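You operate a simulated robot arm through the tools that you are given. There is no shell and no other tool.

You are at the controls of a simulated robot arm. One attempt, no reset.

Task
Put one level green spoon of tea in the small bowl.
Fine: lid off to the long platform; shake the spoon level over the tin and put it back; lid on the tin again. Set down upright: green spoon.

Only the result counts: the job must be done as asked and must still hold three seconds after the hand-in. Knocking over, shifting, dropping, spilling or breaking anything else fails it. Lids that push on must go on centred and level and be pressed home; caps that screw on are set level and turned clockwise until they are tight.

Robot
A 7-joint arm with a two-finger parallel gripper, fixed in place. Base frame: the origin is on the floor under the middle of its stand, x ahead of it, y to its left, z up; the work surface is at about z = 850. Units: mm, degrees, N and s.
With the tool pointing down near the work surface it reaches from about 240 to 680 mm from the base axis. Its first joint turns from -66.0 to 66.0 degrees. Payload 2.4 kg.
The TCP is the grasp point between the finger pads, 30 mm short of the fingertips. In the tool frame z runs along the fingers and y along their closing line. The gripper opens to 94 mm. The fingers are 28 mm wide and 10 mm thick; the gripper's body (50 by 96 mm) begins 55 mm behind the TCP.
Orientation is that of the tool frame in the base frame, as a unit quaternion [w, x, y, z]. With the fingers straight down and closing along the base's y, the tool's x points along the base's -x, its y along +y and its z along -z.

Tools
- The arm moves only by the tool drive_tool. Its argument "plan" is a list of rows, each an object (a shift or turn left out is 0, a gripper value left out holds the last) with "offset": the shift along the tool's x, y, z in mm, a list of three; "turn": the turn, a rotation vector about the tool's x, y, z in degrees, a list of three. In form: [{"offset": [tx, ty, tz], "turn": [wx, wy, wz]}, ...]. A call has 1 to 20 rows; each row shifts and turns the commanded pose from where the row before left it, along the tool's axes as they then stand. "hand" is the finger opening in mm, from 0 to 94, set as the call begins (left out, the last holds). Each row takes 0.2 s and may step no farther than 50 mm and 8.6 degrees from the row before; otherwise, or with a gripper value out of range, the whole call is refused. Where a pose cannot be reached the arm comes as near as it can. A force on the tool above 40 N (or 10 N above the force at the start of the call, whichever is more), or a blocked arm, ends the call early, and 0.2 s more pass. Each finger travels about 153 mm/s and halts on what it meets, pressing with about 39 N; the grip force reading is that of the motor and also rises with nothing between the fingers. The clock runs only during rows and for 0.2 s after the last one: add rows that do not move to give the fingers time. It gives the time, the measured TCP pose, the force on the tool (base axes), the opening and the grip force at its end, in the units of the frame above (readings bear some noise), with the torque about the TCP (base axes, N m) and any sound that the robot's microphone picked up.
- Cameras (640 x 400 px; columns grow to the right, rows downward): "scene" is fixed at [49.2, 484.4, 1442.4]; the picture's right is [-0.63, -0.78, 0.00], its down [-0.45, 0.36, -0.82] and it looks along [0.64, -0.51, -0.57] (base axes); focal length 301 px, centre (320, 200). "wrist" rides on the gripper at [76, 14, -103] in the tool frame; the picture's right is [-0.18, 0.98, 0.00], its down [-0.75, -0.14, -0.64] and it looks along [-0.63, -0.12, 0.77] (tool axes); focal length 243 px, centre (320, 200). There is no depth. A picture from a camera that has moved, and an enlarged one, comes with that camera's place and axes in the base frame and with its lens.
- camera(camera): a new picture of that camera. It takes no simulated time.
- close_up(camera, box): a new picture of the part [left, top, right, bottom] of that camera's present view, enlarged. It takes no simulated time.
- sign_off(): hands the job in; it is judged then, once.

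Nothing tells you positions but the pictures and the camera data. Unless the task says otherwise, let go and move clear before handing in.

The tools are called after ">>>" as a command line: name --argument value ..., lists and objects as JSON in quotes. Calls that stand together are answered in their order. drive_tool: Moves the arm, as the interface text tells. Its arguments: {"type":"object","properties":{"plan":{"type":"array","items":{"type":"object","properties":{"offset":{"type":"array","items":{"type":"number"}},"turn":{"type":"array","items":{"type":"number"}}}}},"hand":{"type":"number"}},"required":["plan"]} The other tools are called the same way: camera (camera) takes a picture; close_up (camera, box) takes an enlarged picture of a part of a camera's view; sign_off () hands the job in.

At the start:

```text
t: 0.0
ee_pos: [290.8, 365.6, 1238.3]
orientation: [0.0, 0.0, 1.0, 0.0]
contact_force: [0.0, 0.2, 0.9]
ft_torque: [-0.01, 0.02, -0.01]
gripper_width: 94.0
grip_force: 0.0
```

scene: 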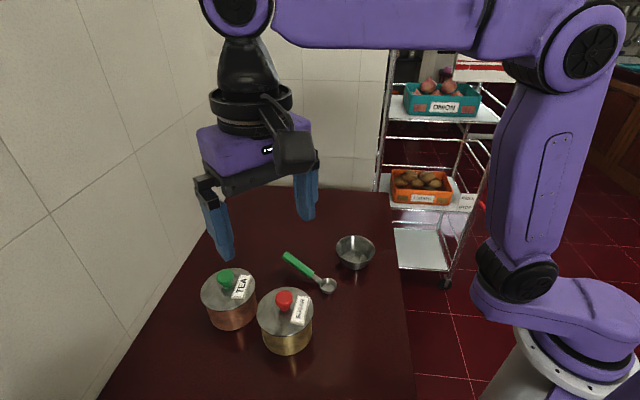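
wrist: 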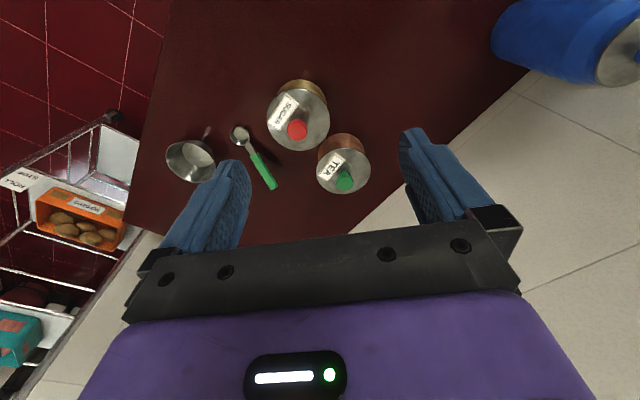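

I see a table with a tin labelled TEA (green knob), another labelled SUGAR (red knob), a green-handled spoon, and a small metal bowl. I'll look closer before moving anything, including for the "long platform".

>>> close_up --camera "scene" --box '[180, 220, 420, 370]'

>>> close_up --camera "wrist" --box '[130, 60, 450, 260]'

>>> camera --camera "wrist"

```text
2.67 times, centred on (300, 295) of scene
camera zoom: at [49.2, 484.4, 1442.4], right [-0.63, -0.78, 0.0], down [-0.45, 0.36, -0.82], along [0.64, -0.51, -0.57], focal length 802 px, centre (373, -53)
```

zoom: 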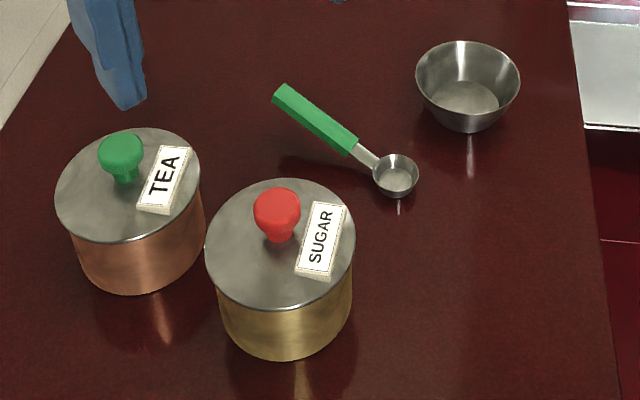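

```text
2.00 times, centred on (290, 160) of wrist
camera zoom: at [212.9, 379.9, 1342.1], right [0.18, 0.98, 0.0], down [0.75, -0.14, 0.64], along [0.63, -0.12, -0.77], focal length 485 px, centre (380, 280)
```

zoom: 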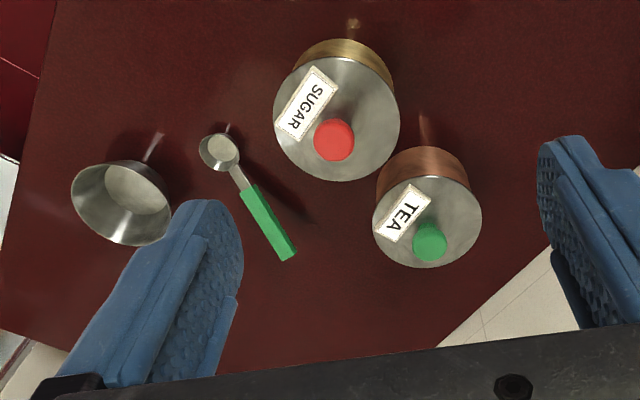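

```text
taken
camera wrist: at [212.9, 379.9, 1342.1], right [0.18, 0.98, 0.0], down [0.75, -0.14, 0.64], along [0.63, -0.12, -0.77], focal length 243 px, centre (320, 200)
```

wrist: 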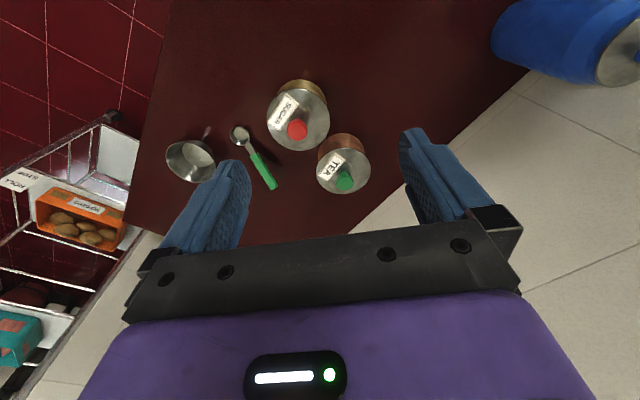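

I can see tins, spoon and bowl, but no separate "long platform" yet; a blue tin appears at the upper-right edge of the wrist view. I'll rotate the tool in place, well above everything, to look toward the left part of the table.

>>> drive_tool --plan '[{"turn": [0, 0, -8.5]}, {"turn": [0, 0, -8.5]}, {"turn": [0, 0, -8.5]}, {"turn": [0, 0, -8.5]}, {"turn": [0, 0, -8.5]}, {"turn": [0, 0, -8.5]}]'

>>> camera --camera "wrist"

>>> camera --camera "scene"

```text
t: 1.4
ee_pos: [290.2, 366.7, 1239.3]
orientation: [-0.001, -0.432, 0.902, -0.001]
contact_force: [0.7, 0.2, -0.4]
ft_torque: [-0.02, -0.02, 0.02]
gripper_width: 93.9
grip_force: 0.1
```

```text
taken
camera wrist: at [230.2, 315.3, 1342.2], right [-0.65, 0.76, 0.0], down [0.58, 0.5, 0.64], along [0.49, 0.42, -0.77], focal length 243 px, centre (320, 200)
```

wrist: 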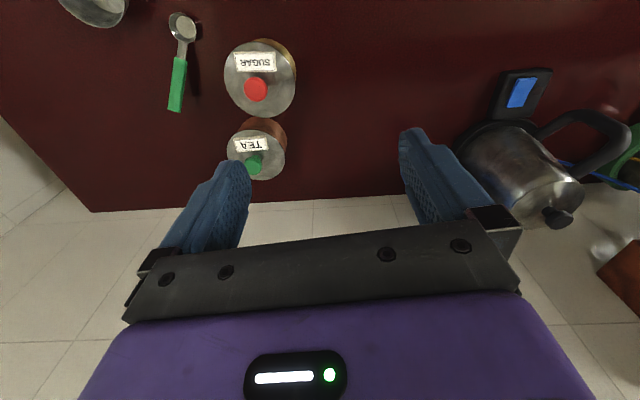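

```text
taken
```

scene: 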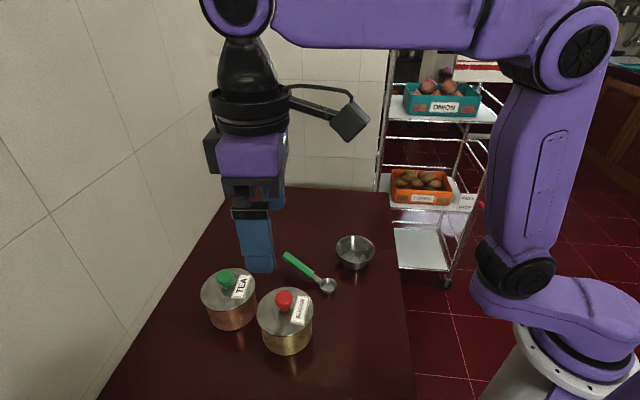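

There's a kettle (on a stand) far to the left, and still no obvious long platform. I'll keep turning the camera to see the rest of the table.

>>> drive_tool --plan '[{"turn": [0, 0, -8.5]}, {"turn": [0, 0, -8.5]}, {"turn": [0, 0, -8.5]}, {"turn": [0, 0, -8.5]}, {"turn": [0, 0, -8.5]}, {"turn": [0, 0, -8.5]}]'

>>> camera --camera "wrist"

```text
t: 2.8
ee_pos: [290.5, 366.0, 1239.4]
orientation: [0.0, 0.778, -0.628, 0.0]
contact_force: [-0.2, 0.0, -0.3]
ft_torque: [0.0, 0.03, 0.01]
gripper_width: 93.8
grip_force: 0.0
```

```text
taken
camera wrist: at [291.3, 288.1, 1342.1], right [-1.0, -0.03, 0.0], down [-0.02, 0.77, 0.64], along [-0.02, 0.64, -0.77], focal length 243 px, centre (320, 200)
```

wrist: 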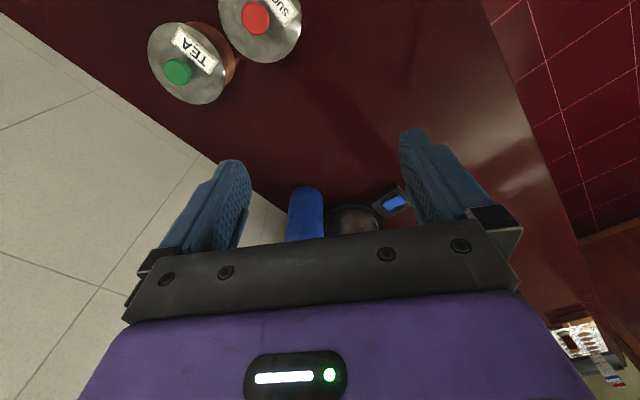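

No separate platform exists on the table; the dark-red worktop itself is the long platform, with only a kettle and a blue cylinder further left. I estimate TEA lid centre near (496, 378, 917), SUGAR near (375, 311), spoon from (403,173) to (547,201), bowl near (430, 60). Next I turn the tool back and move to a closer viewpoint of the TEA lid.

>>> drive_tool --plan '[{"turn": [0, 0, 7.9]}, {"turn": [0, 0, 7.9]}, {"turn": [0, 0, 7.9]}, {"turn": [0, 0, 7.9]}, {"turn": [0, 0, 7.9]}, {"turn": [0, 0, 7.9]}, {"turn": [0, 0, 7.9]}, {"turn": [0, 0, 7.8]}, {"offset": [-9.3, -19.9, 31.5]}, {"offset": [-9.3, -19.9, 31.5]}, {"offset": [-9.3, -19.9, 31.5]}, {"offset": [-9.3, -19.9, 31.5]}, {"offset": [-9.3, -19.9, 31.5]}, {"offset": [-9.3, -19.9, 31.5]}]'

>>> camera --camera "wrist"

>>> camera --camera "scene"

```text
t: 5.8
ee_pos: [409.2, 308.4, 1050.2]
orientation: [-0.001, -0.333, 0.943, 0.0]
contact_force: [0.6, 0.2, -0.2]
ft_torque: [-0.01, -0.01, 0.0]
gripper_width: 94.3
grip_force: 0.1
```

```text
taken
camera wrist: at [339.6, 271.5, 1152.8], right [-0.47, 0.88, 0.0], down [0.67, 0.36, 0.64], along [0.57, 0.3, -0.77], focal length 243 px, centre (320, 200)
```

wrist: 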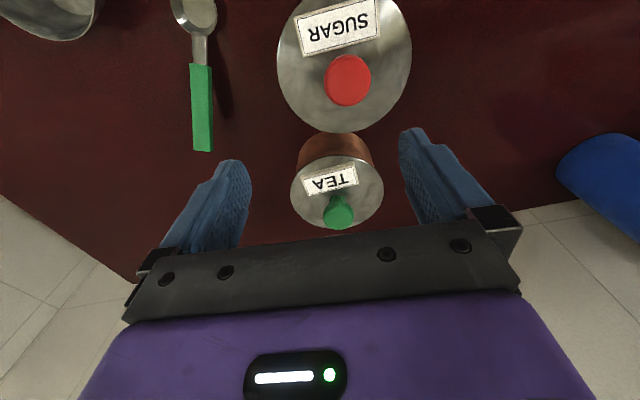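

```text
taken
```

scene: 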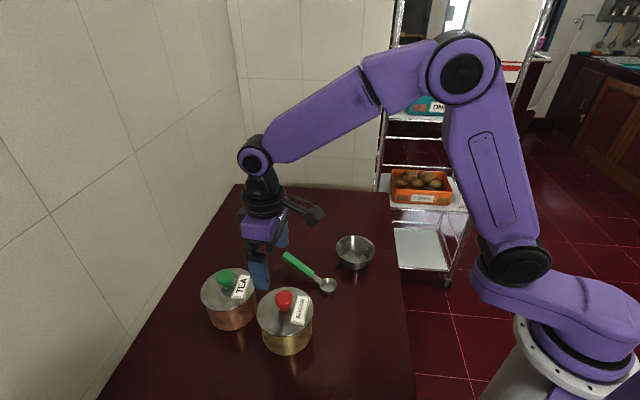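

>>> close_up --camera "wrist" --box '[260, 125, 420, 245]'

>>> close_up --camera "wrist" --box '[150, 0, 310, 160]'

>>> close_up --camera "scene" --box '[190, 255, 330, 360]'

>>> close_up --camera "scene" --box '[270, 225, 390, 305]'

```text
3.33 times, centred on (340, 185) of wrist
camera zoom: at [339.6, 271.5, 1152.8], right [-0.47, 0.88, 0.0], down [0.67, 0.36, 0.64], along [0.57, 0.3, -0.77], focal length 809 px, centre (253, 250)
```

zoom: 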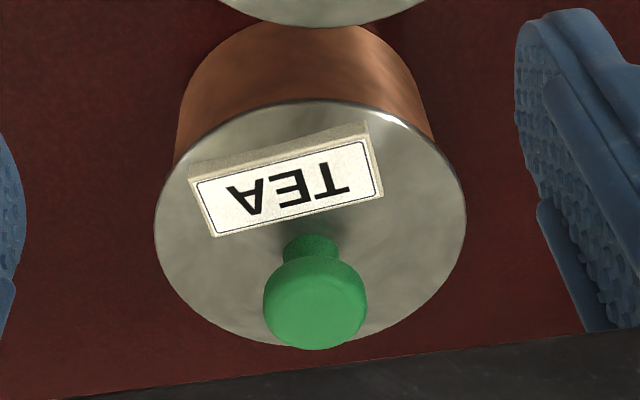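

```text
2.50 times, centred on (230, 80) of wrist
camera zoom: at [339.6, 271.5, 1152.8], right [-0.47, 0.88, 0.0], down [0.67, 0.36, 0.64], along [0.57, 0.3, -0.77], focal length 606 px, centre (545, 500)
```

zoom: 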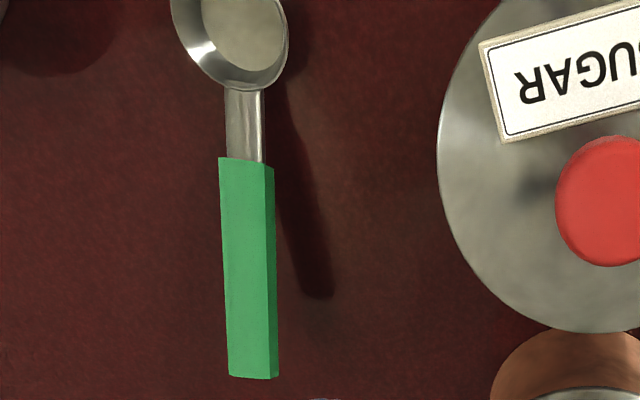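

```text
3.81 times, centred on (260, 308) of scene
camera zoom: at [49.2, 484.4, 1442.4], right [-0.63, -0.78, 0.0], down [-0.45, 0.36, -0.82], along [0.64, -0.51, -0.57], focal length 1146 px, centre (549, -210)
```

zoom: 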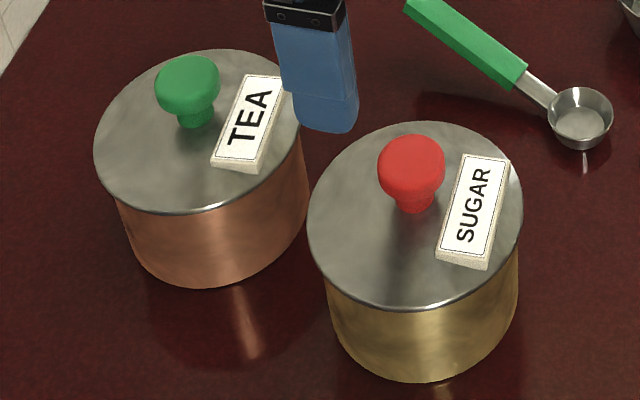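

```text
5.00 times, centred on (330, 265) of scene
camera zoom: at [49.2, 484.4, 1442.4], right [-0.63, -0.78, 0.0], down [-0.45, 0.36, -0.82], along [0.64, -0.51, -0.57], focal length 1504 px, centre (270, -125)
```

zoom: 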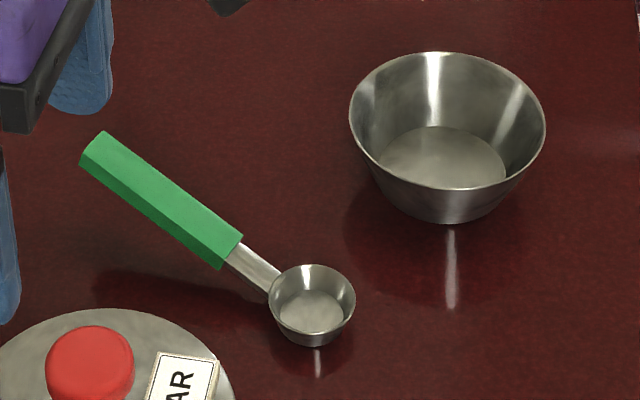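

The tins sit close together, the tea knob is a mushroom shape, and the spoon's handle seems to stand about 35–40 mm above the table. I'll move to a second viewpoint above the spoon to measure heights by parallax.

>>> drive_tool --plan '[{"turn": [0, 0, 7]}, {"turn": [0, 0, 7]}, {"turn": [0, 0, 7]}, {"turn": [0, 0, 6.9]}, {"offset": [0.6, -30, 0]}, {"offset": [0.6, -30, 0]}, {"offset": [0.6, -30, 0]}, {"offset": [0.6, -30.2, 0]}, {"offset": [0, 0, 25]}, {"offset": [0, 0, 25]}]'

>>> camera --camera "wrist"

>>> close_up --camera "wrist" --box '[200, 0, 440, 200]'

>>> camera --camera "scene"

```text
t: 8.0
ee_pos: [428.0, 189.2, 1001.1]
orientation: [0.0, -0.096, 0.995, 0.0]
contact_force: [-1.1, 0.1, -0.3]
ft_torque: [0.02, -0.07, 0.01]
gripper_width: 94.2
grip_force: 0.0
```

```text
taken
camera wrist: at [350.1, 188.5, 1102.9], right [-0.01, 1.0, 0.0], down [0.77, 0.01, 0.64], along [0.64, 0.0, -0.77], focal length 243 px, centre (320, 200)
```

wrist: 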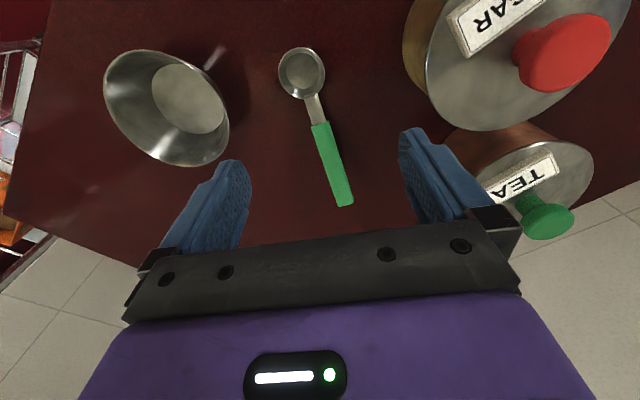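

```text
2.00 times, centred on (320, 100) of wrist
camera zoom: at [350.1, 188.5, 1102.9], right [-0.01, 1.0, 0.0], down [0.77, 0.01, 0.64], along [0.64, 0.0, -0.77], focal length 485 px, centre (320, 400)
```

zoom: 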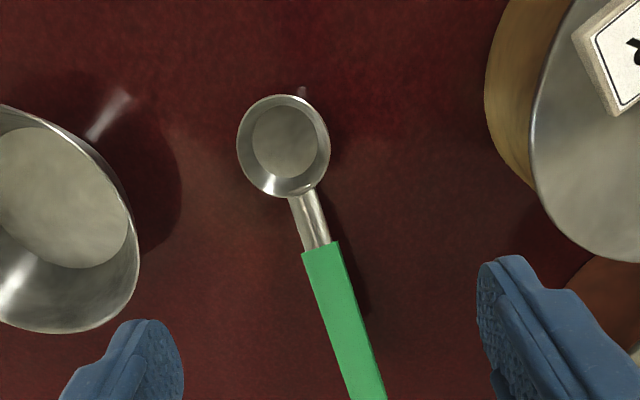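

```text
taken
```

scene: 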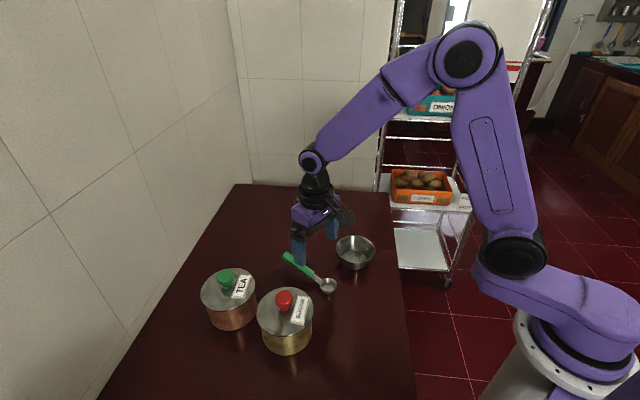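

From parallax: table ≈ 850; spoon bowl centre ≈ (404,173), rim z ≈ 867; its handle rises about 20° from (444,190,875) to (520,217,905); small bowl centre ≈ (430,55), rim ≈ 888; TEA lid top ≈ (495,378,919) with the mushroom knob up to about 957. Next I go above the tea knob, closing parallel to the label, to check alignment.

>>> drive_tool --hand 70 --plan '[{"offset": [0, 0, -39]}, {"turn": [0, 0, -8.5]}, {"turn": [0, 0, -8.5]}, {"turn": [0, 0, -8.5]}, {"turn": [0, 0, -8.5]}, {"offset": [-36.2, 17.4, 0]}, {"offset": [-36.2, 17.4, 0]}, {"offset": [-36.2, 17.4, 0]}, {"offset": [-36.2, 17.4, 0]}, {"offset": [-36.2, 17.4, 0]}, {}]'

>>> camera --camera "wrist"

>>> close_up --camera "wrist" --box '[220, 60, 420, 240]'

>>> close_up --camera "scene" --box '[190, 225, 330, 360]'

```text
t: 10.4
ee_pos: [494.9, 379.6, 1040.1]
orientation: [0.0, -0.383, 0.924, 0.0]
contact_force: [-0.3, 0.0, -0.4]
ft_torque: [-0.02, 0.02, -0.01]
gripper_width: 70.0
grip_force: 0.1
```

```text
taken
camera wrist: at [430.2, 335.8, 1142.8], right [-0.56, 0.83, 0.0], down [0.63, 0.43, 0.64], along [0.53, 0.36, -0.77], focal length 243 px, centre (320, 200)
```

wrist: 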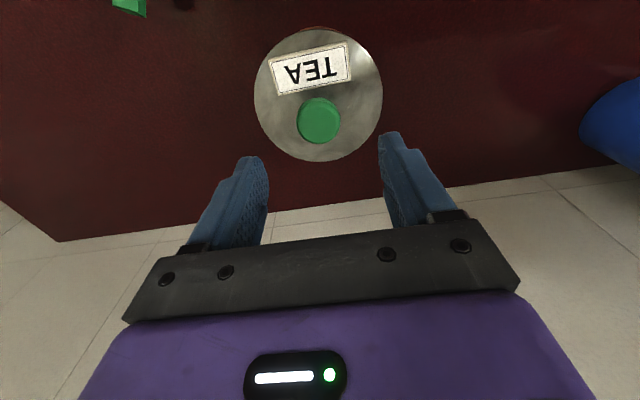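

```text
2.22 times, centred on (320, 150) of wrist
camera zoom: at [430.2, 335.8, 1142.8], right [-0.56, 0.83, 0.0], down [0.63, 0.43, 0.64], along [0.53, 0.36, -0.77], focal length 539 px, centre (320, 311)
```

zoom: 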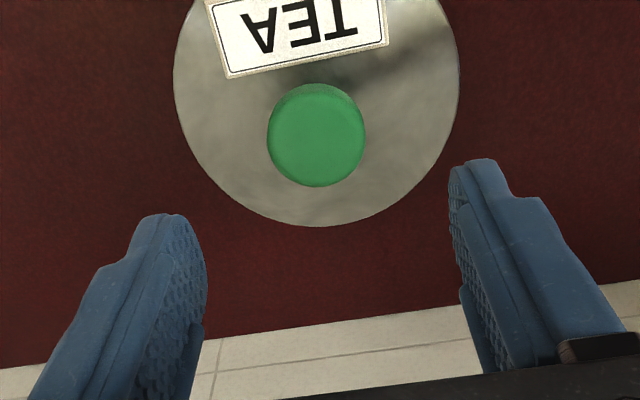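

```text
2.96 times, centred on (260, 292) of scene
camera zoom: at [49.1, 484.4, 1442.4], right [-0.63, -0.78, 0.0], down [-0.45, 0.36, -0.82], along [0.64, -0.51, -0.57], focal length 892 px, centre (498, -74)
```

zoom: 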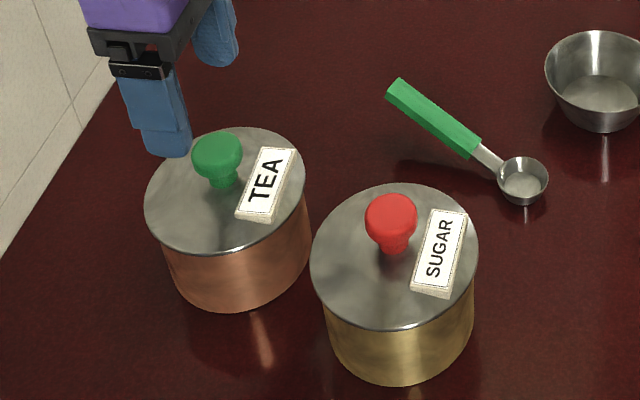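

The knob (≈36 mm wide, centre ≈ (494.5, 378.5)) lies directly under the TCP. I lower to TCP z ≈ 962 so the fingertips stay above the label, then close on the knob.

>>> drive_tool --plan '[{"offset": [0, 0, 30]}, {"offset": [0, 0, 28]}, {"offset": [0, 0, 20]}, {}]'

>>> close_up --camera "scene" --box '[190, 225, 330, 360]'

>>> close_up --camera "wrist" --box '[200, 60, 440, 240]'

```text
t: 11.4
ee_pos: [495.7, 379.8, 963.0]
orientation: [0.0, -0.382, 0.924, 0.0]
contact_force: [-1.5, -0.4, 4.5]
ft_torque: [0.02, 0.09, 0.0]
gripper_width: 70.0
grip_force: 0.2
```

```text
2.96 times, centred on (260, 292) of scene
camera zoom: at [49.1, 484.3, 1442.4], right [-0.63, -0.78, 0.0], down [-0.45, 0.36, -0.82], along [0.64, -0.51, -0.57], focal length 892 px, centre (498, -74)
```

zoom: 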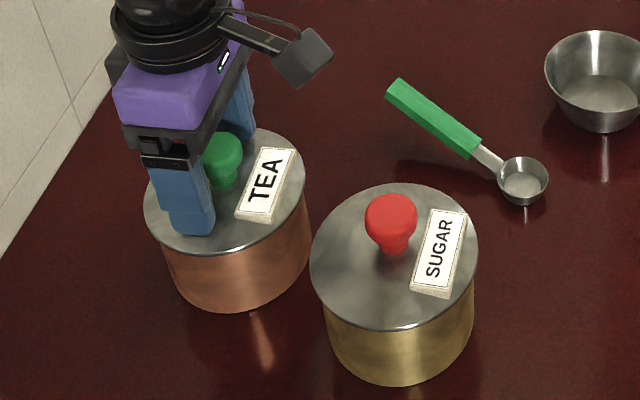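

```text
2.22 times, centred on (320, 150) of wrist
camera zoom: at [430.9, 335.4, 1064.6], right [-0.57, 0.82, 0.0], down [0.63, 0.43, 0.64], along [0.53, 0.36, -0.77], focal length 539 px, centre (320, 311)
```

zoom: 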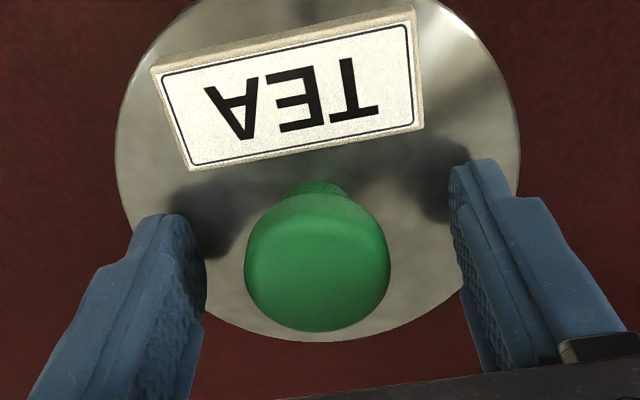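

Fingers straddle the knob with clearance above the label and lid. Now closing on the knob.

>>> drive_tool --hand 20 --plan '[{}, {}, {}]'

>>> close_up --camera "wrist" --box '[200, 60, 440, 240]'

>>> close_up --camera "scene" --box '[190, 225, 330, 360]'

```text
t: 12.2
ee_pos: [497.2, 380.9, 965.6]
orientation: [0.006, -0.383, 0.924, 0.002]
contact_force: [3.8, 2.3, 35.9]
ft_torque: [0.02, 0.05, -0.05]
gripper_width: 34.5
grip_force: 38.5
```

```text
2.22 times, centred on (320, 150) of wrist
camera zoom: at [431.7, 336.0, 1067.9], right [-0.57, 0.82, 0.0], down [0.63, 0.43, 0.65], along [0.54, 0.37, -0.76], focal length 539 px, centre (320, 311)
```

zoom: 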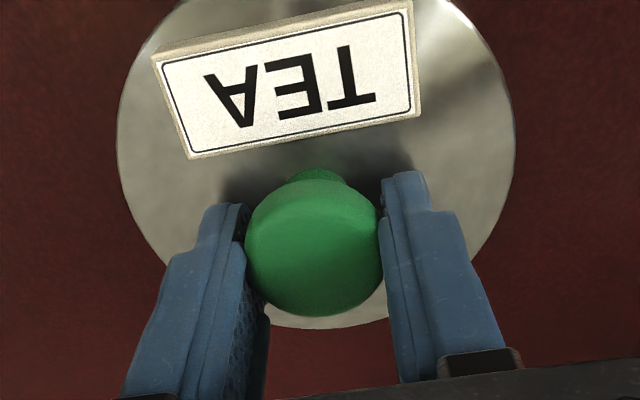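

```text
2.96 times, centred on (260, 292) of scene
camera zoom: at [48.7, 484.0, 1442.5], right [-0.63, -0.78, 0.0], down [-0.45, 0.36, -0.82], along [0.64, -0.51, -0.57], focal length 892 px, centre (498, -74)
```

zoom: 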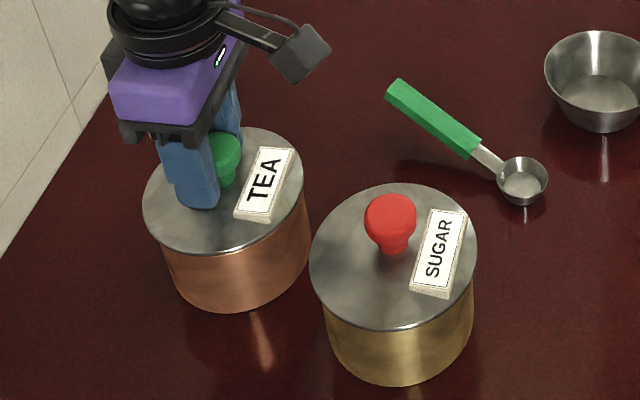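

The fingers closed at 34.5 mm with grip force, but there is a 36 N upward reaction, so the fingers may be bearing on a sloped part of the knob. I'll look closely before lifting.

>>> close_up --camera "scene" --box '[205, 245, 265, 305]'

>>> close_up --camera "scene" --box '[260, 275, 320, 335]'

>>> close_up --camera "wrist" --box '[270, 120, 390, 210]'

```text
6.67 times, centred on (235, 275) of scene
camera zoom: at [48.7, 484.0, 1442.5], right [-0.63, -0.78, 0.0], down [-0.45, 0.36, -0.82], along [0.64, -0.51, -0.57], focal length 2006 px, centre (887, -300)
```

zoom: 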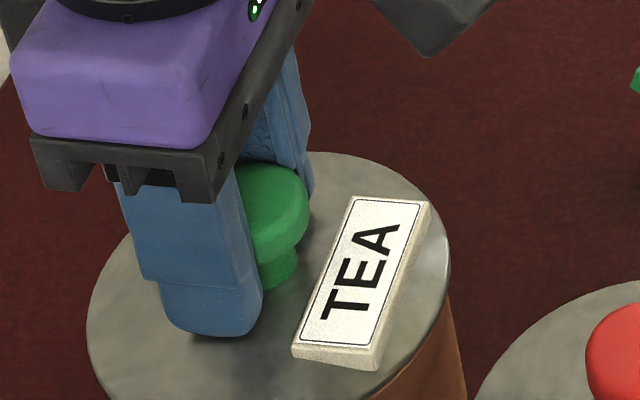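

```text
6.67 times, centred on (290, 305) of scene
camera zoom: at [48.7, 484.0, 1442.5], right [-0.63, -0.78, 0.0], down [-0.45, 0.36, -0.82], along [0.64, -0.51, -0.57], focal length 2006 px, centre (520, -500)
```

zoom: 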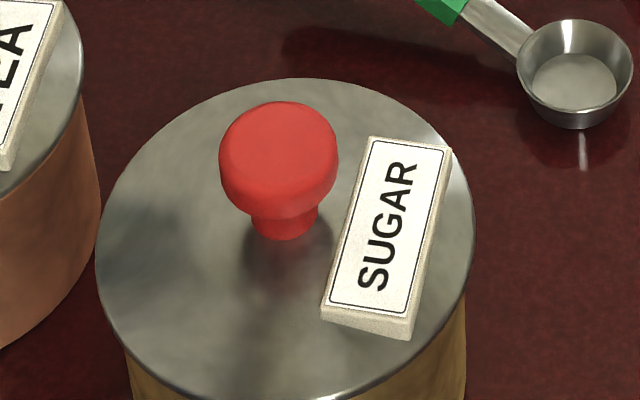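

```text
4.44 times, centred on (330, 165) of wrist
camera zoom: at [431.7, 336.0, 1067.9], right [-0.57, 0.82, 0.0], down [0.63, 0.43, 0.65], along [0.54, 0.37, -0.76], focal length 1078 px, centre (276, 356)
```

zoom: 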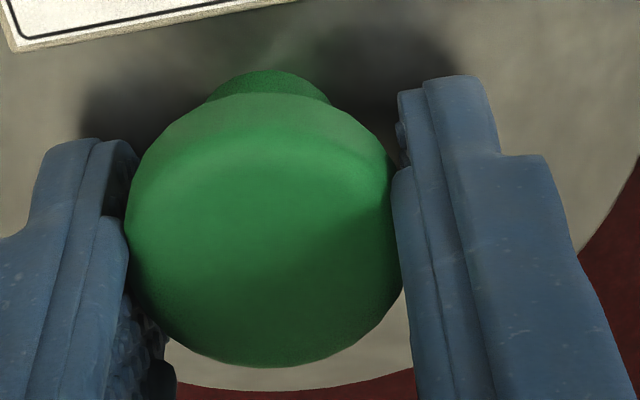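

The pads' lower edge sits near the knob's widest point, so the squeeze is pushing the hand up. I'll open slightly, read the free force, and then regrip a few mm lower.

>>> drive_tool --hand 54 --plan '[{}, {}, {}, {}]'

>>> close_up --camera "wrist" --box '[220, 80, 420, 230]'

```text
t: 13.2
ee_pos: [497.2, 380.7, 964.0]
orientation: [0.003, -0.383, 0.924, 0.001]
contact_force: [6.1, -0.3, 27.8]
ft_torque: [0.34, 0.42, -0.11]
gripper_width: 51.2
grip_force: 0.0
```

```text
2.67 times, centred on (320, 155) of wrist
camera zoom: at [431.3, 335.5, 1066.4], right [-0.56, 0.83, 0.0], down [0.63, 0.43, 0.65], along [0.53, 0.37, -0.76], focal length 647 px, centre (320, 320)
```

zoom: 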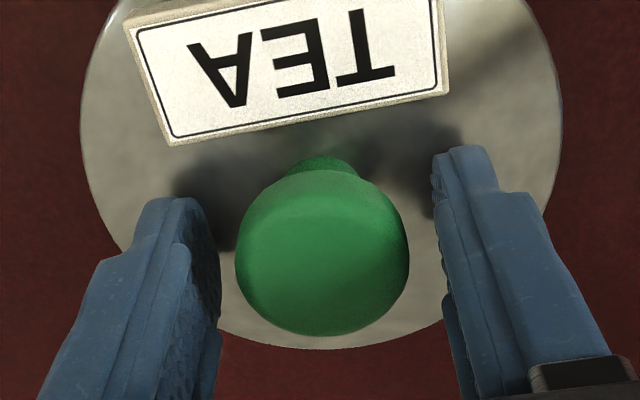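

With the fingers open there is still 28 N upward with torque on one side, so the fingertips are resting on the slightly domed lid. I'll raise a few mm to unload, then regrip.

>>> drive_tool --plan '[{"offset": [0, 0, -2.5]}, {"offset": [0, 0, -2.5]}, {}, {}]'

>>> close_up --camera "scene" --box '[190, 225, 330, 360]'

```text
t: 14.2
ee_pos: [495.0, 380.3, 966.3]
orientation: [-0.001, -0.383, 0.924, 0.0]
contact_force: [-0.3, 0.4, -0.4]
ft_torque: [0.02, -0.01, 0.01]
gripper_width: 53.9
grip_force: 0.0
```

```text
2.96 times, centred on (260, 292) of scene
camera zoom: at [49.2, 484.4, 1442.4], right [-0.63, -0.78, 0.0], down [-0.45, 0.36, -0.82], along [0.64, -0.51, -0.57], focal length 892 px, centre (498, -74)
```

zoom: 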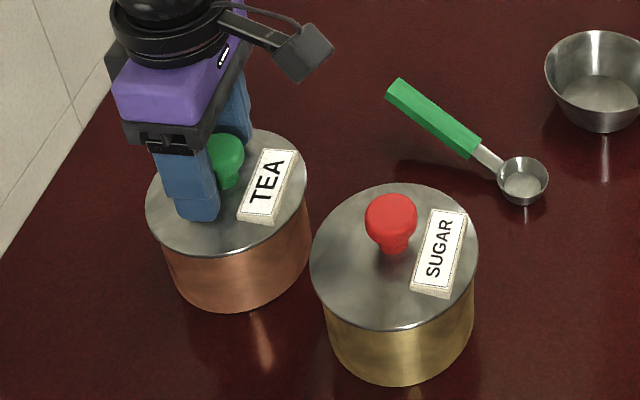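

Unloaded: zero force. Closing on the knob at this height.

>>> drive_tool --hand 20 --plan '[{}, {}, {}]'

>>> close_up --camera "wrist" --box '[220, 80, 420, 230]'

```text
t: 15.0
ee_pos: [496.1, 378.6, 967.0]
orientation: [0.0, -0.382, 0.924, 0.0]
contact_force: [-1.2, -0.6, 3.1]
ft_torque: [0.14, -0.05, 0.05]
gripper_width: 33.8
grip_force: 39.1
```

```text
2.67 times, centred on (320, 155) of wrist
camera zoom: at [430.6, 335.1, 1069.4], right [-0.57, 0.82, 0.0], down [0.63, 0.43, 0.64], along [0.53, 0.36, -0.77], focal length 647 px, centre (320, 320)
```

zoom: 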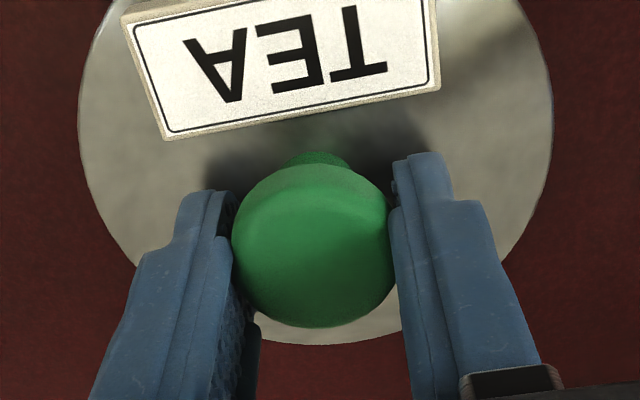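

Firm grip on the knob with almost no residual force. Lifting the lid slowly.

>>> drive_tool --plan '[{"offset": [0, 0, -4]}, {"offset": [0, 0, -6]}, {"offset": [0, 0, -10]}, {}]'

>>> close_up --camera "scene" --box '[190, 225, 330, 360]'

```text
t: 16.0
ee_pos: [496.1, 378.5, 986.8]
orientation: [0.0, -0.383, 0.924, 0.0]
contact_force: [-0.4, -0.5, -0.6]
ft_torque: [-0.01, 0.01, 0.01]
gripper_width: 33.8
grip_force: 39.1
```

```text
2.96 times, centred on (260, 292) of scene
camera zoom: at [49.2, 484.4, 1442.4], right [-0.63, -0.78, 0.0], down [-0.45, 0.36, -0.82], along [0.64, -0.51, -0.57], focal length 892 px, centre (498, -74)
```

zoom: 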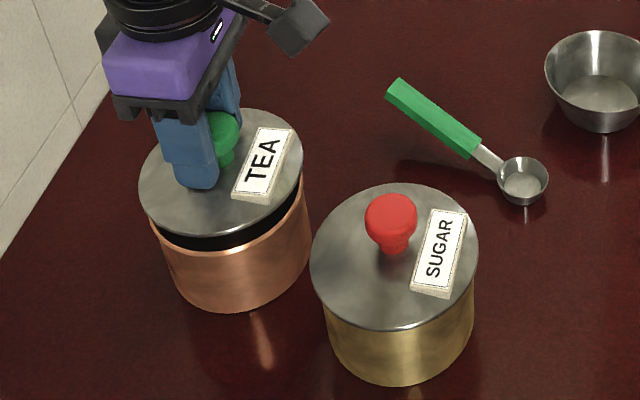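

The lid came off cleanly and the tin stayed put. I'll raise it, carry it to the empty worktop area around (310, 470), and lower it.

>>> drive_tool --plan '[{"offset": [0, 0, -30]}, {"offset": [0, 0, -30]}, {"offset": [13.4, 39.2, 0]}, {"offset": [13.4, 39.2, 0]}, {"offset": [13.4, 39.2, 0]}, {"offset": [13.4, 39.2, 0]}, {"offset": [13.4, 39.2, 0]}, {}]'

>>> camera --camera "scene"

>>> camera --camera "wrist"

```text
t: 17.8
ee_pos: [310.1, 471.7, 1045.9]
orientation: [0.0, -0.383, 0.924, 0.0]
contact_force: [0.7, 0.1, -0.3]
ft_torque: [-0.04, -0.01, -0.01]
gripper_width: 33.9
grip_force: 38.9
```

```text
taken
```

scene: 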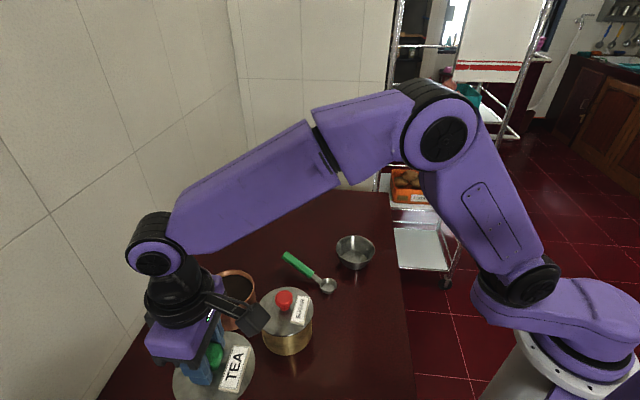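

```text
taken
camera wrist: at [244.8, 426.7, 1148.4], right [-0.56, 0.83, 0.0], down [0.63, 0.43, 0.64], along [0.53, 0.36, -0.77], focal length 243 px, centre (320, 200)
```

wrist: 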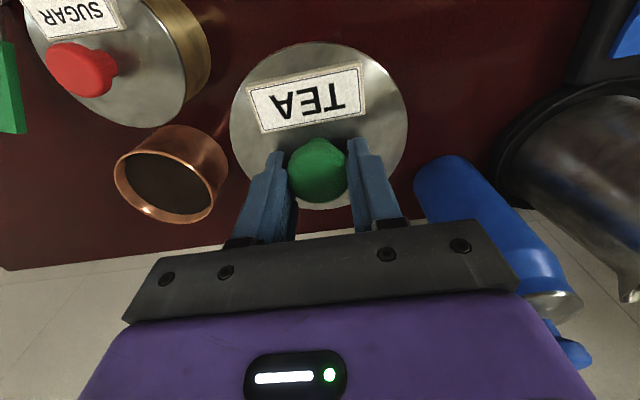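

The lid is over clear worktop; nearest neighbours (sugar tin, blue bottle) are well clear. Lowering it toward the surface.

>>> drive_tool --plan '[{"offset": [0, 0, 40]}, {"offset": [0, 0, 40]}, {"offset": [0, 0, 35]}, {"offset": [0, 0, 15]}, {}]'

>>> camera --camera "scene"

>>> camera --camera "wrist"

```text
t: 19.0
ee_pos: [308.7, 469.8, 916.6]
orientation: [0.0, -0.382, 0.924, 0.0]
contact_force: [0.6, 0.0, -0.6]
ft_torque: [0.0, -0.02, -0.01]
gripper_width: 33.6
grip_force: 38.8
```

```text
taken
```

scene: 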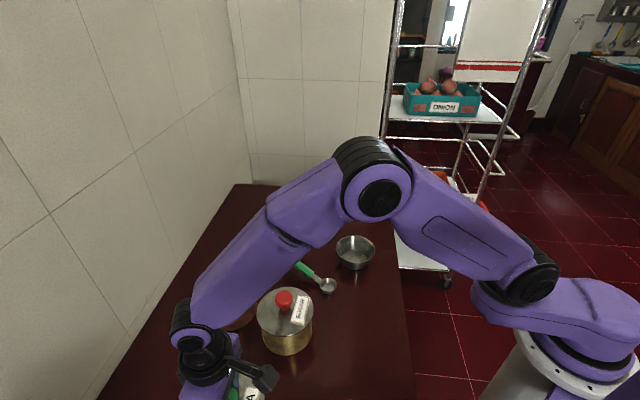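

```text
taken
camera wrist: at [244.2, 426.3, 1018.4], right [-0.57, 0.82, 0.0], down [0.63, 0.43, 0.64], along [0.53, 0.36, -0.77], focal length 243 px, centre (320, 200)
```

wrist: 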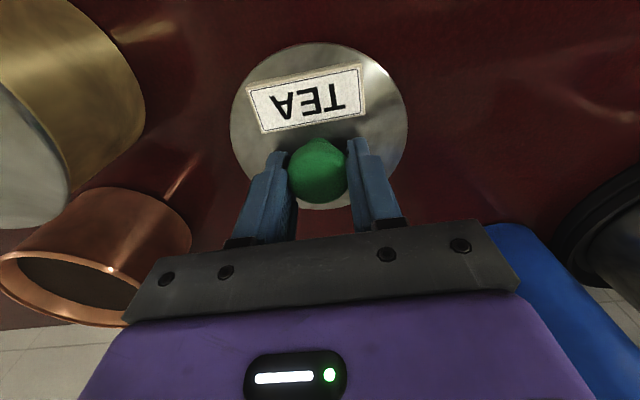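

>>> drive_tool --plan '[{"offset": [0, 0, 3]}, {"offset": [0, 0, 3]}, {"offset": [0, 0, 2]}, {}]'

```text
t: 20.0
ee_pos: [310.5, 470.4, 908.7]
orientation: [0.0, -0.382, 0.924, -0.001]
contact_force: [0.6, 0.5, -0.4]
ft_torque: [-0.01, 0.02, 0.03]
gripper_width: 33.8
grip_force: 39.4
```

No contact yet at TCP z ≈ 909; continuing down gently.

>>> drive_tool --plan '[{"offset": [0, 0, 2]}, {"offset": [0, 0, 2]}, {"offset": [0, 0, 2]}, {}]'

```text
t: 21.0
ee_pos: [310.4, 469.8, 903.1]
orientation: [0.001, -0.383, 0.924, -0.001]
contact_force: [0.5, 0.0, -0.9]
ft_torque: [0.03, 0.01, -0.02]
gripper_width: 33.8
grip_force: 39.4
```

>>> drive_tool --plan '[{"offset": [0, 0, 2]}, {"offset": [0, 0, 2]}, {}]'

```text
t: 21.8
ee_pos: [309.7, 469.8, 898.5]
orientation: [0.0, -0.382, 0.924, 0.0]
contact_force: [-0.7, -0.1, 1.7]
ft_torque: [0.01, -0.01, -0.05]
gripper_width: 33.3
grip_force: 38.7
```

>>> drive_tool --plan '[{"offset": [0, 0, 1]}, {}, {}]'

```text
t: 22.6
ee_pos: [308.5, 471.1, 899.1]
orientation: [0.001, -0.382, 0.924, 0.0]
contact_force: [-2.7, -4.6, 21.2]
ft_torque: [-0.22, 0.17, 0.01]
gripper_width: 33.5
grip_force: 38.7
```

The lid is on the surface (21 N contact at TCP z ≈ 899). Easing up 1 mm, then opening and backing off.

>>> drive_tool --plan '[{"offset": [0, 0, -1]}, {}]'

>>> drive_tool --hand 60 --plan '[{}, {}, {}]'

>>> camera --camera "wrist"

```text
t: 23.2
ee_pos: [310.6, 471.1, 898.2]
orientation: [0.001, -0.383, 0.924, 0.001]
contact_force: [0.8, -0.1, 9.5]
ft_torque: [0.07, -0.1, 0.02]
gripper_width: 33.6
grip_force: 38.9
```

```text
t: 24.0
ee_pos: [309.8, 470.5, 898.3]
orientation: [-0.001, -0.383, 0.924, 0.0]
contact_force: [0.4, 0.2, 0.0]
ft_torque: [-0.02, 0.03, 0.03]
gripper_width: 60.1
grip_force: 0.0
```

```text
taken
camera wrist: at [244.8, 426.2, 1001.2], right [-0.57, 0.82, 0.0], down [0.63, 0.43, 0.64], along [0.53, 0.36, -0.77], focal length 243 px, centre (320, 200)
```

wrist: 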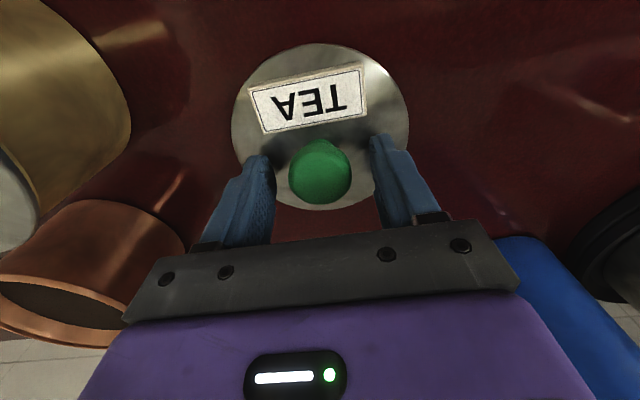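

Lid released and standing on the worktop. I raise and go look into the open tin.

>>> drive_tool --plan '[{"offset": [0, 0, -30]}, {"offset": [0, 0, -40]}, {"offset": [0, 0, -45]}, {"offset": [0, 0, -45]}, {"offset": [-13.4, -39.2, 0]}, {"offset": [-13.4, -39.2, 0]}, {"offset": [-13.4, -39.2, 0]}, {"offset": [-13.4, -39.2, 0]}, {"offset": [-13.4, -39.2, 0]}, {}]'

>>> camera --camera "wrist"

>>> close_up --camera "wrist" --box '[230, 0, 410, 180]'

>>> camera --camera "scene"

>>> close_up --camera "scene" --box '[190, 240, 330, 400]'

```text
t: 26.2
ee_pos: [496.2, 379.3, 1057.3]
orientation: [0.0, -0.382, 0.924, 0.0]
contact_force: [0.0, 0.7, -0.5]
ft_torque: [-0.03, 0.01, -0.02]
gripper_width: 60.0
grip_force: 0.0
```

```text
taken
camera wrist: at [431.2, 334.2, 1160.7], right [-0.57, 0.82, 0.0], down [0.63, 0.43, 0.64], along [0.53, 0.36, -0.77], focal length 243 px, centre (320, 200)
```

wrist: 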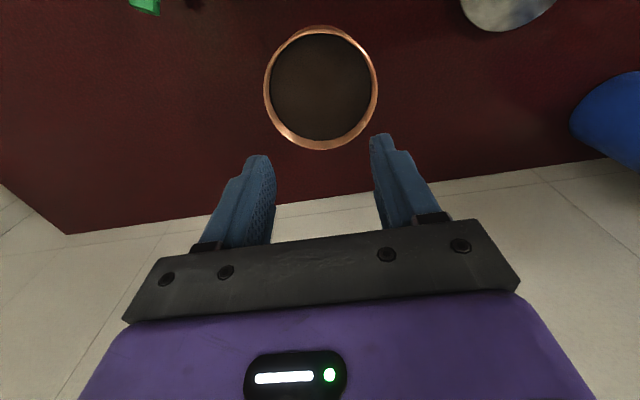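

```text
2.22 times, centred on (320, 90) of wrist
camera zoom: at [431.2, 334.2, 1160.7], right [-0.57, 0.82, 0.0], down [0.63, 0.43, 0.64], along [0.53, 0.36, -0.77], focal length 539 px, centre (320, 444)
```

zoom: 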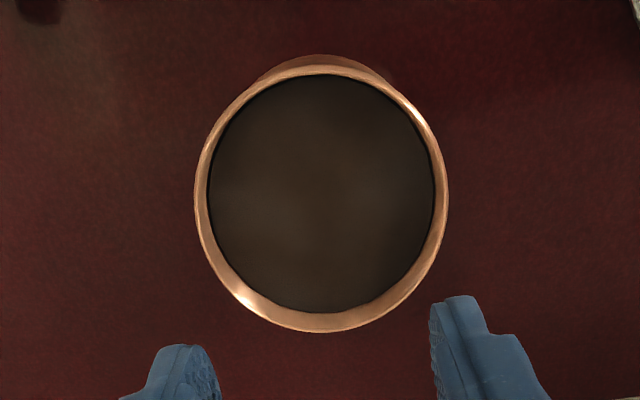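

```text
taken
```

scene: 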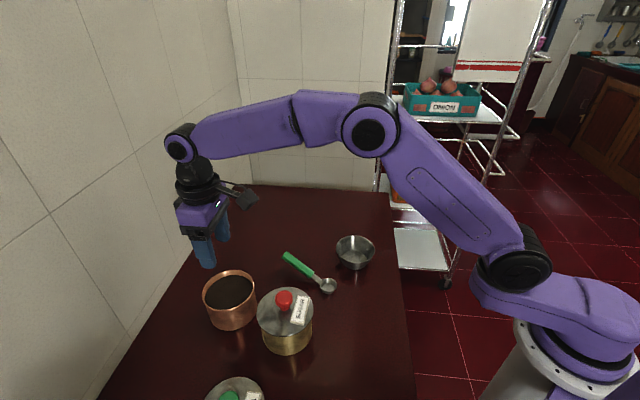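

```text
2.50 times, centred on (260, 320) of scene
camera zoom: at [49.2, 484.3, 1442.4], right [-0.63, -0.78, 0.0], down [-0.45, 0.36, -0.82], along [0.64, -0.51, -0.57], focal length 752 px, centre (470, -100)
```

zoom: 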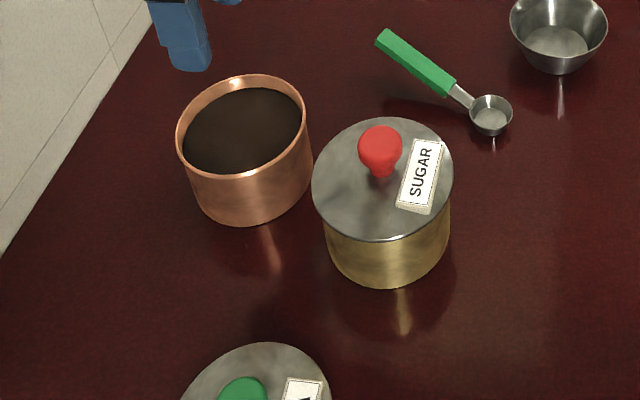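

The tin is open with the tea surface about 18 mm below the rim (rim ≈ z 919, tin centre ≈ (494.5, 378)). Now I go above the spoon handle, tool aligned with its axis (azimuth ≈ 201°), for a precise look.

>>> drive_tool --plan '[{"turn": [0, 0, 8]}, {"turn": [0, 0, 8]}, {"turn": [0, 0, 8]}, {"offset": [14, -32, 0]}, {"offset": [14, -32, 0]}, {"offset": [14, -32, 0]}, {"offset": [14, -32, 0]}, {"offset": [14, -32, 0]}, {"offset": [0, 0, 30]}, {"offset": [0, 0, 27]}, {}]'

>>> camera --camera "wrist"

>>> close_up --camera "wrist" --box '[220, 0, 420, 200]'

```text
t: 28.6
ee_pos: [488.7, 203.8, 1002.0]
orientation: [0.0, -0.182, 0.983, 0.0]
contact_force: [0.1, -0.2, -0.4]
ft_torque: [0.0, -0.03, -0.02]
gripper_width: 60.0
grip_force: 0.0
```

```text
taken
camera wrist: at [411.2, 190.2, 1104.1], right [-0.18, 0.98, 0.0], down [0.75, 0.14, 0.64], along [0.63, 0.12, -0.77], focal length 243 px, centre (320, 200)
```

wrist: 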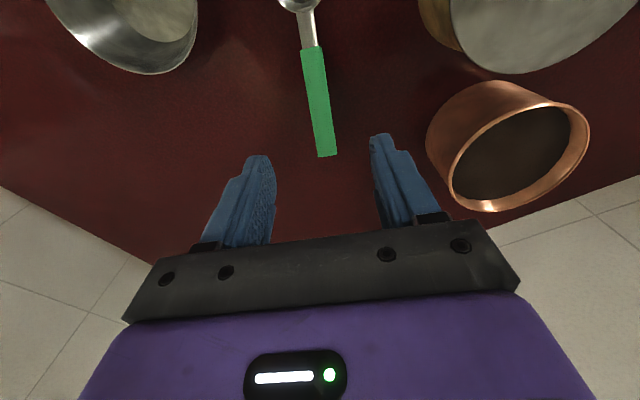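

```text
2.00 times, centred on (320, 100) of wrist
camera zoom: at [411.2, 190.2, 1104.1], right [-0.18, 0.98, 0.0], down [0.75, 0.14, 0.64], along [0.63, 0.12, -0.77], focal length 485 px, centre (320, 400)
```

zoom: 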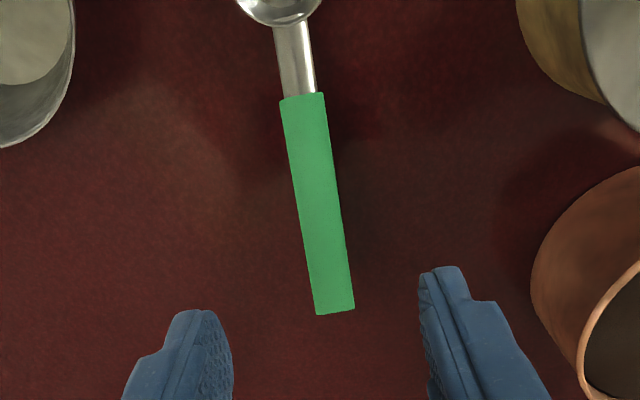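

The handle runs from (443.5,189,878) to (520,217.5,908), ≈18 mm wide, azimuth 20.5°, bowl centre ≈ (404,174). I'll tilt the hand 25° back (so that the spoon is pitched forward when the hand is vertical) and descend to straddle the handle ~95 mm behind the bowl centre.

>>> drive_tool --plan '[{"turn": [0, 8.4, 0]}, {"turn": [0, 8.3, 0]}, {"turn": [0, 8.3, 0]}, {"offset": [-12.8, 0.4, 24.4]}, {"offset": [-12.8, 0.4, 24.4]}, {"offset": [-12.8, 0.4, 24.4]}, {}]'

>>> camera --camera "wrist"

>>> camera --camera "scene"

```text
t: 30.2
ee_pos: [492.1, 207.4, 918.2]
orientation: [-0.213, -0.178, 0.96, -0.039]
contact_force: [0.9, 0.3, -0.2]
ft_torque: [-0.02, 0.02, 0.01]
gripper_width: 60.0
grip_force: 0.1
```

```text
taken
camera wrist: at [461.0, 211.2, 1043.9], right [-0.2, 0.98, -0.08], down [0.94, 0.21, 0.26], along [0.27, -0.02, -0.96], focal length 243 px, centre (320, 200)
```

wrist: 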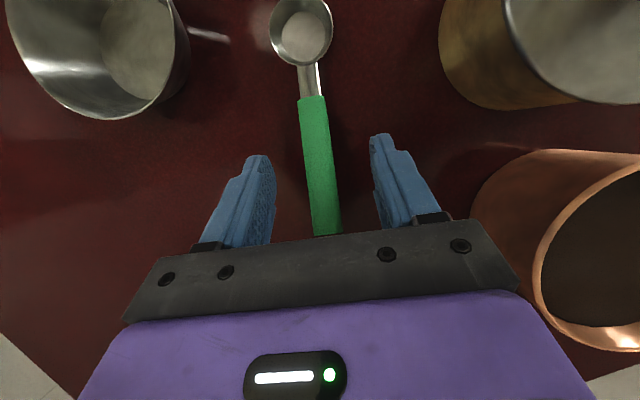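

```text
taken
```

scene: 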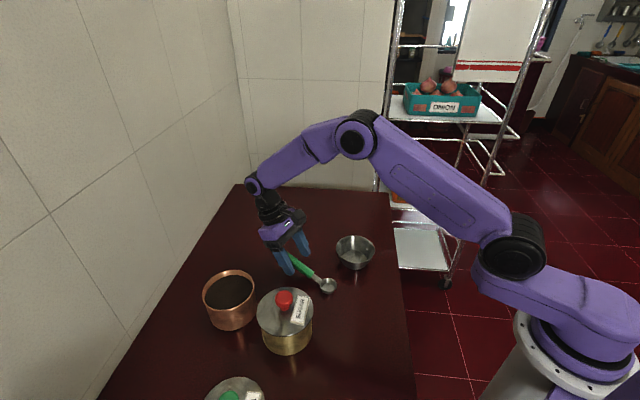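

Aligned. Descending the last 26 mm vertically, then closing on the handle.

>>> drive_tool --plan '[{"offset": [-5.5, 0, 11.8]}, {"offset": [-5.5, 0, 11.8]}, {}, {}]'

>>> camera --camera "wrist"

>>> close_up --camera "scene" --box '[250, 200, 370, 310]'

```text
t: 31.2
ee_pos: [491.6, 207.3, 893.2]
orientation: [-0.213, -0.178, 0.96, -0.039]
contact_force: [0.1, 0.6, 0.6]
ft_torque: [-0.01, 0.02, 0.0]
gripper_width: 60.0
grip_force: 0.1
```

```text
taken
camera wrist: at [460.9, 211.4, 1017.9], right [-0.2, 0.98, -0.08], down [0.94, 0.21, 0.26], along [0.27, -0.02, -0.96], focal length 243 px, centre (320, 200)
```

wrist: 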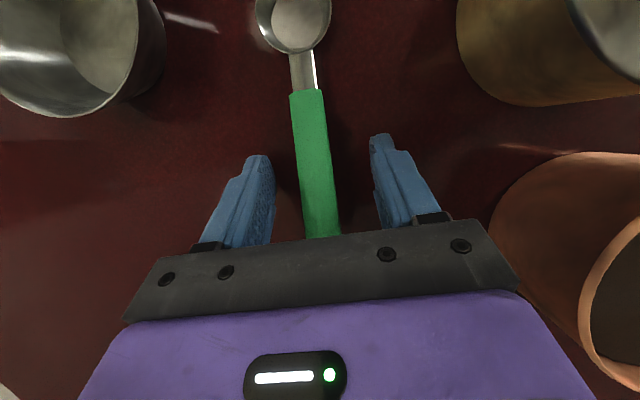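

```text
3.64 times, centred on (310, 255) of scene
camera zoom: at [49.2, 484.4, 1442.4], right [-0.63, -0.78, 0.0], down [-0.45, 0.36, -0.82], along [0.64, -0.51, -0.57], focal length 1094 px, centre (356, 0)
```

zoom: 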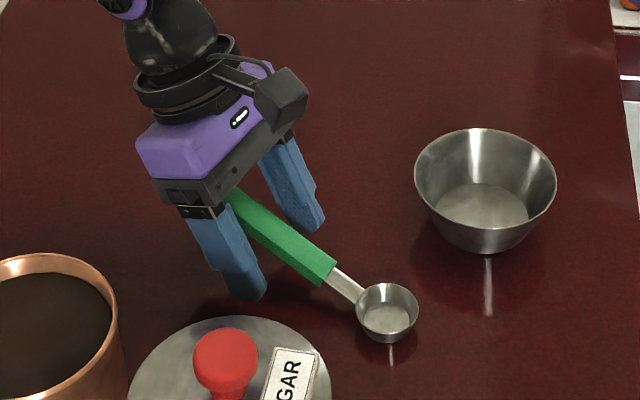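

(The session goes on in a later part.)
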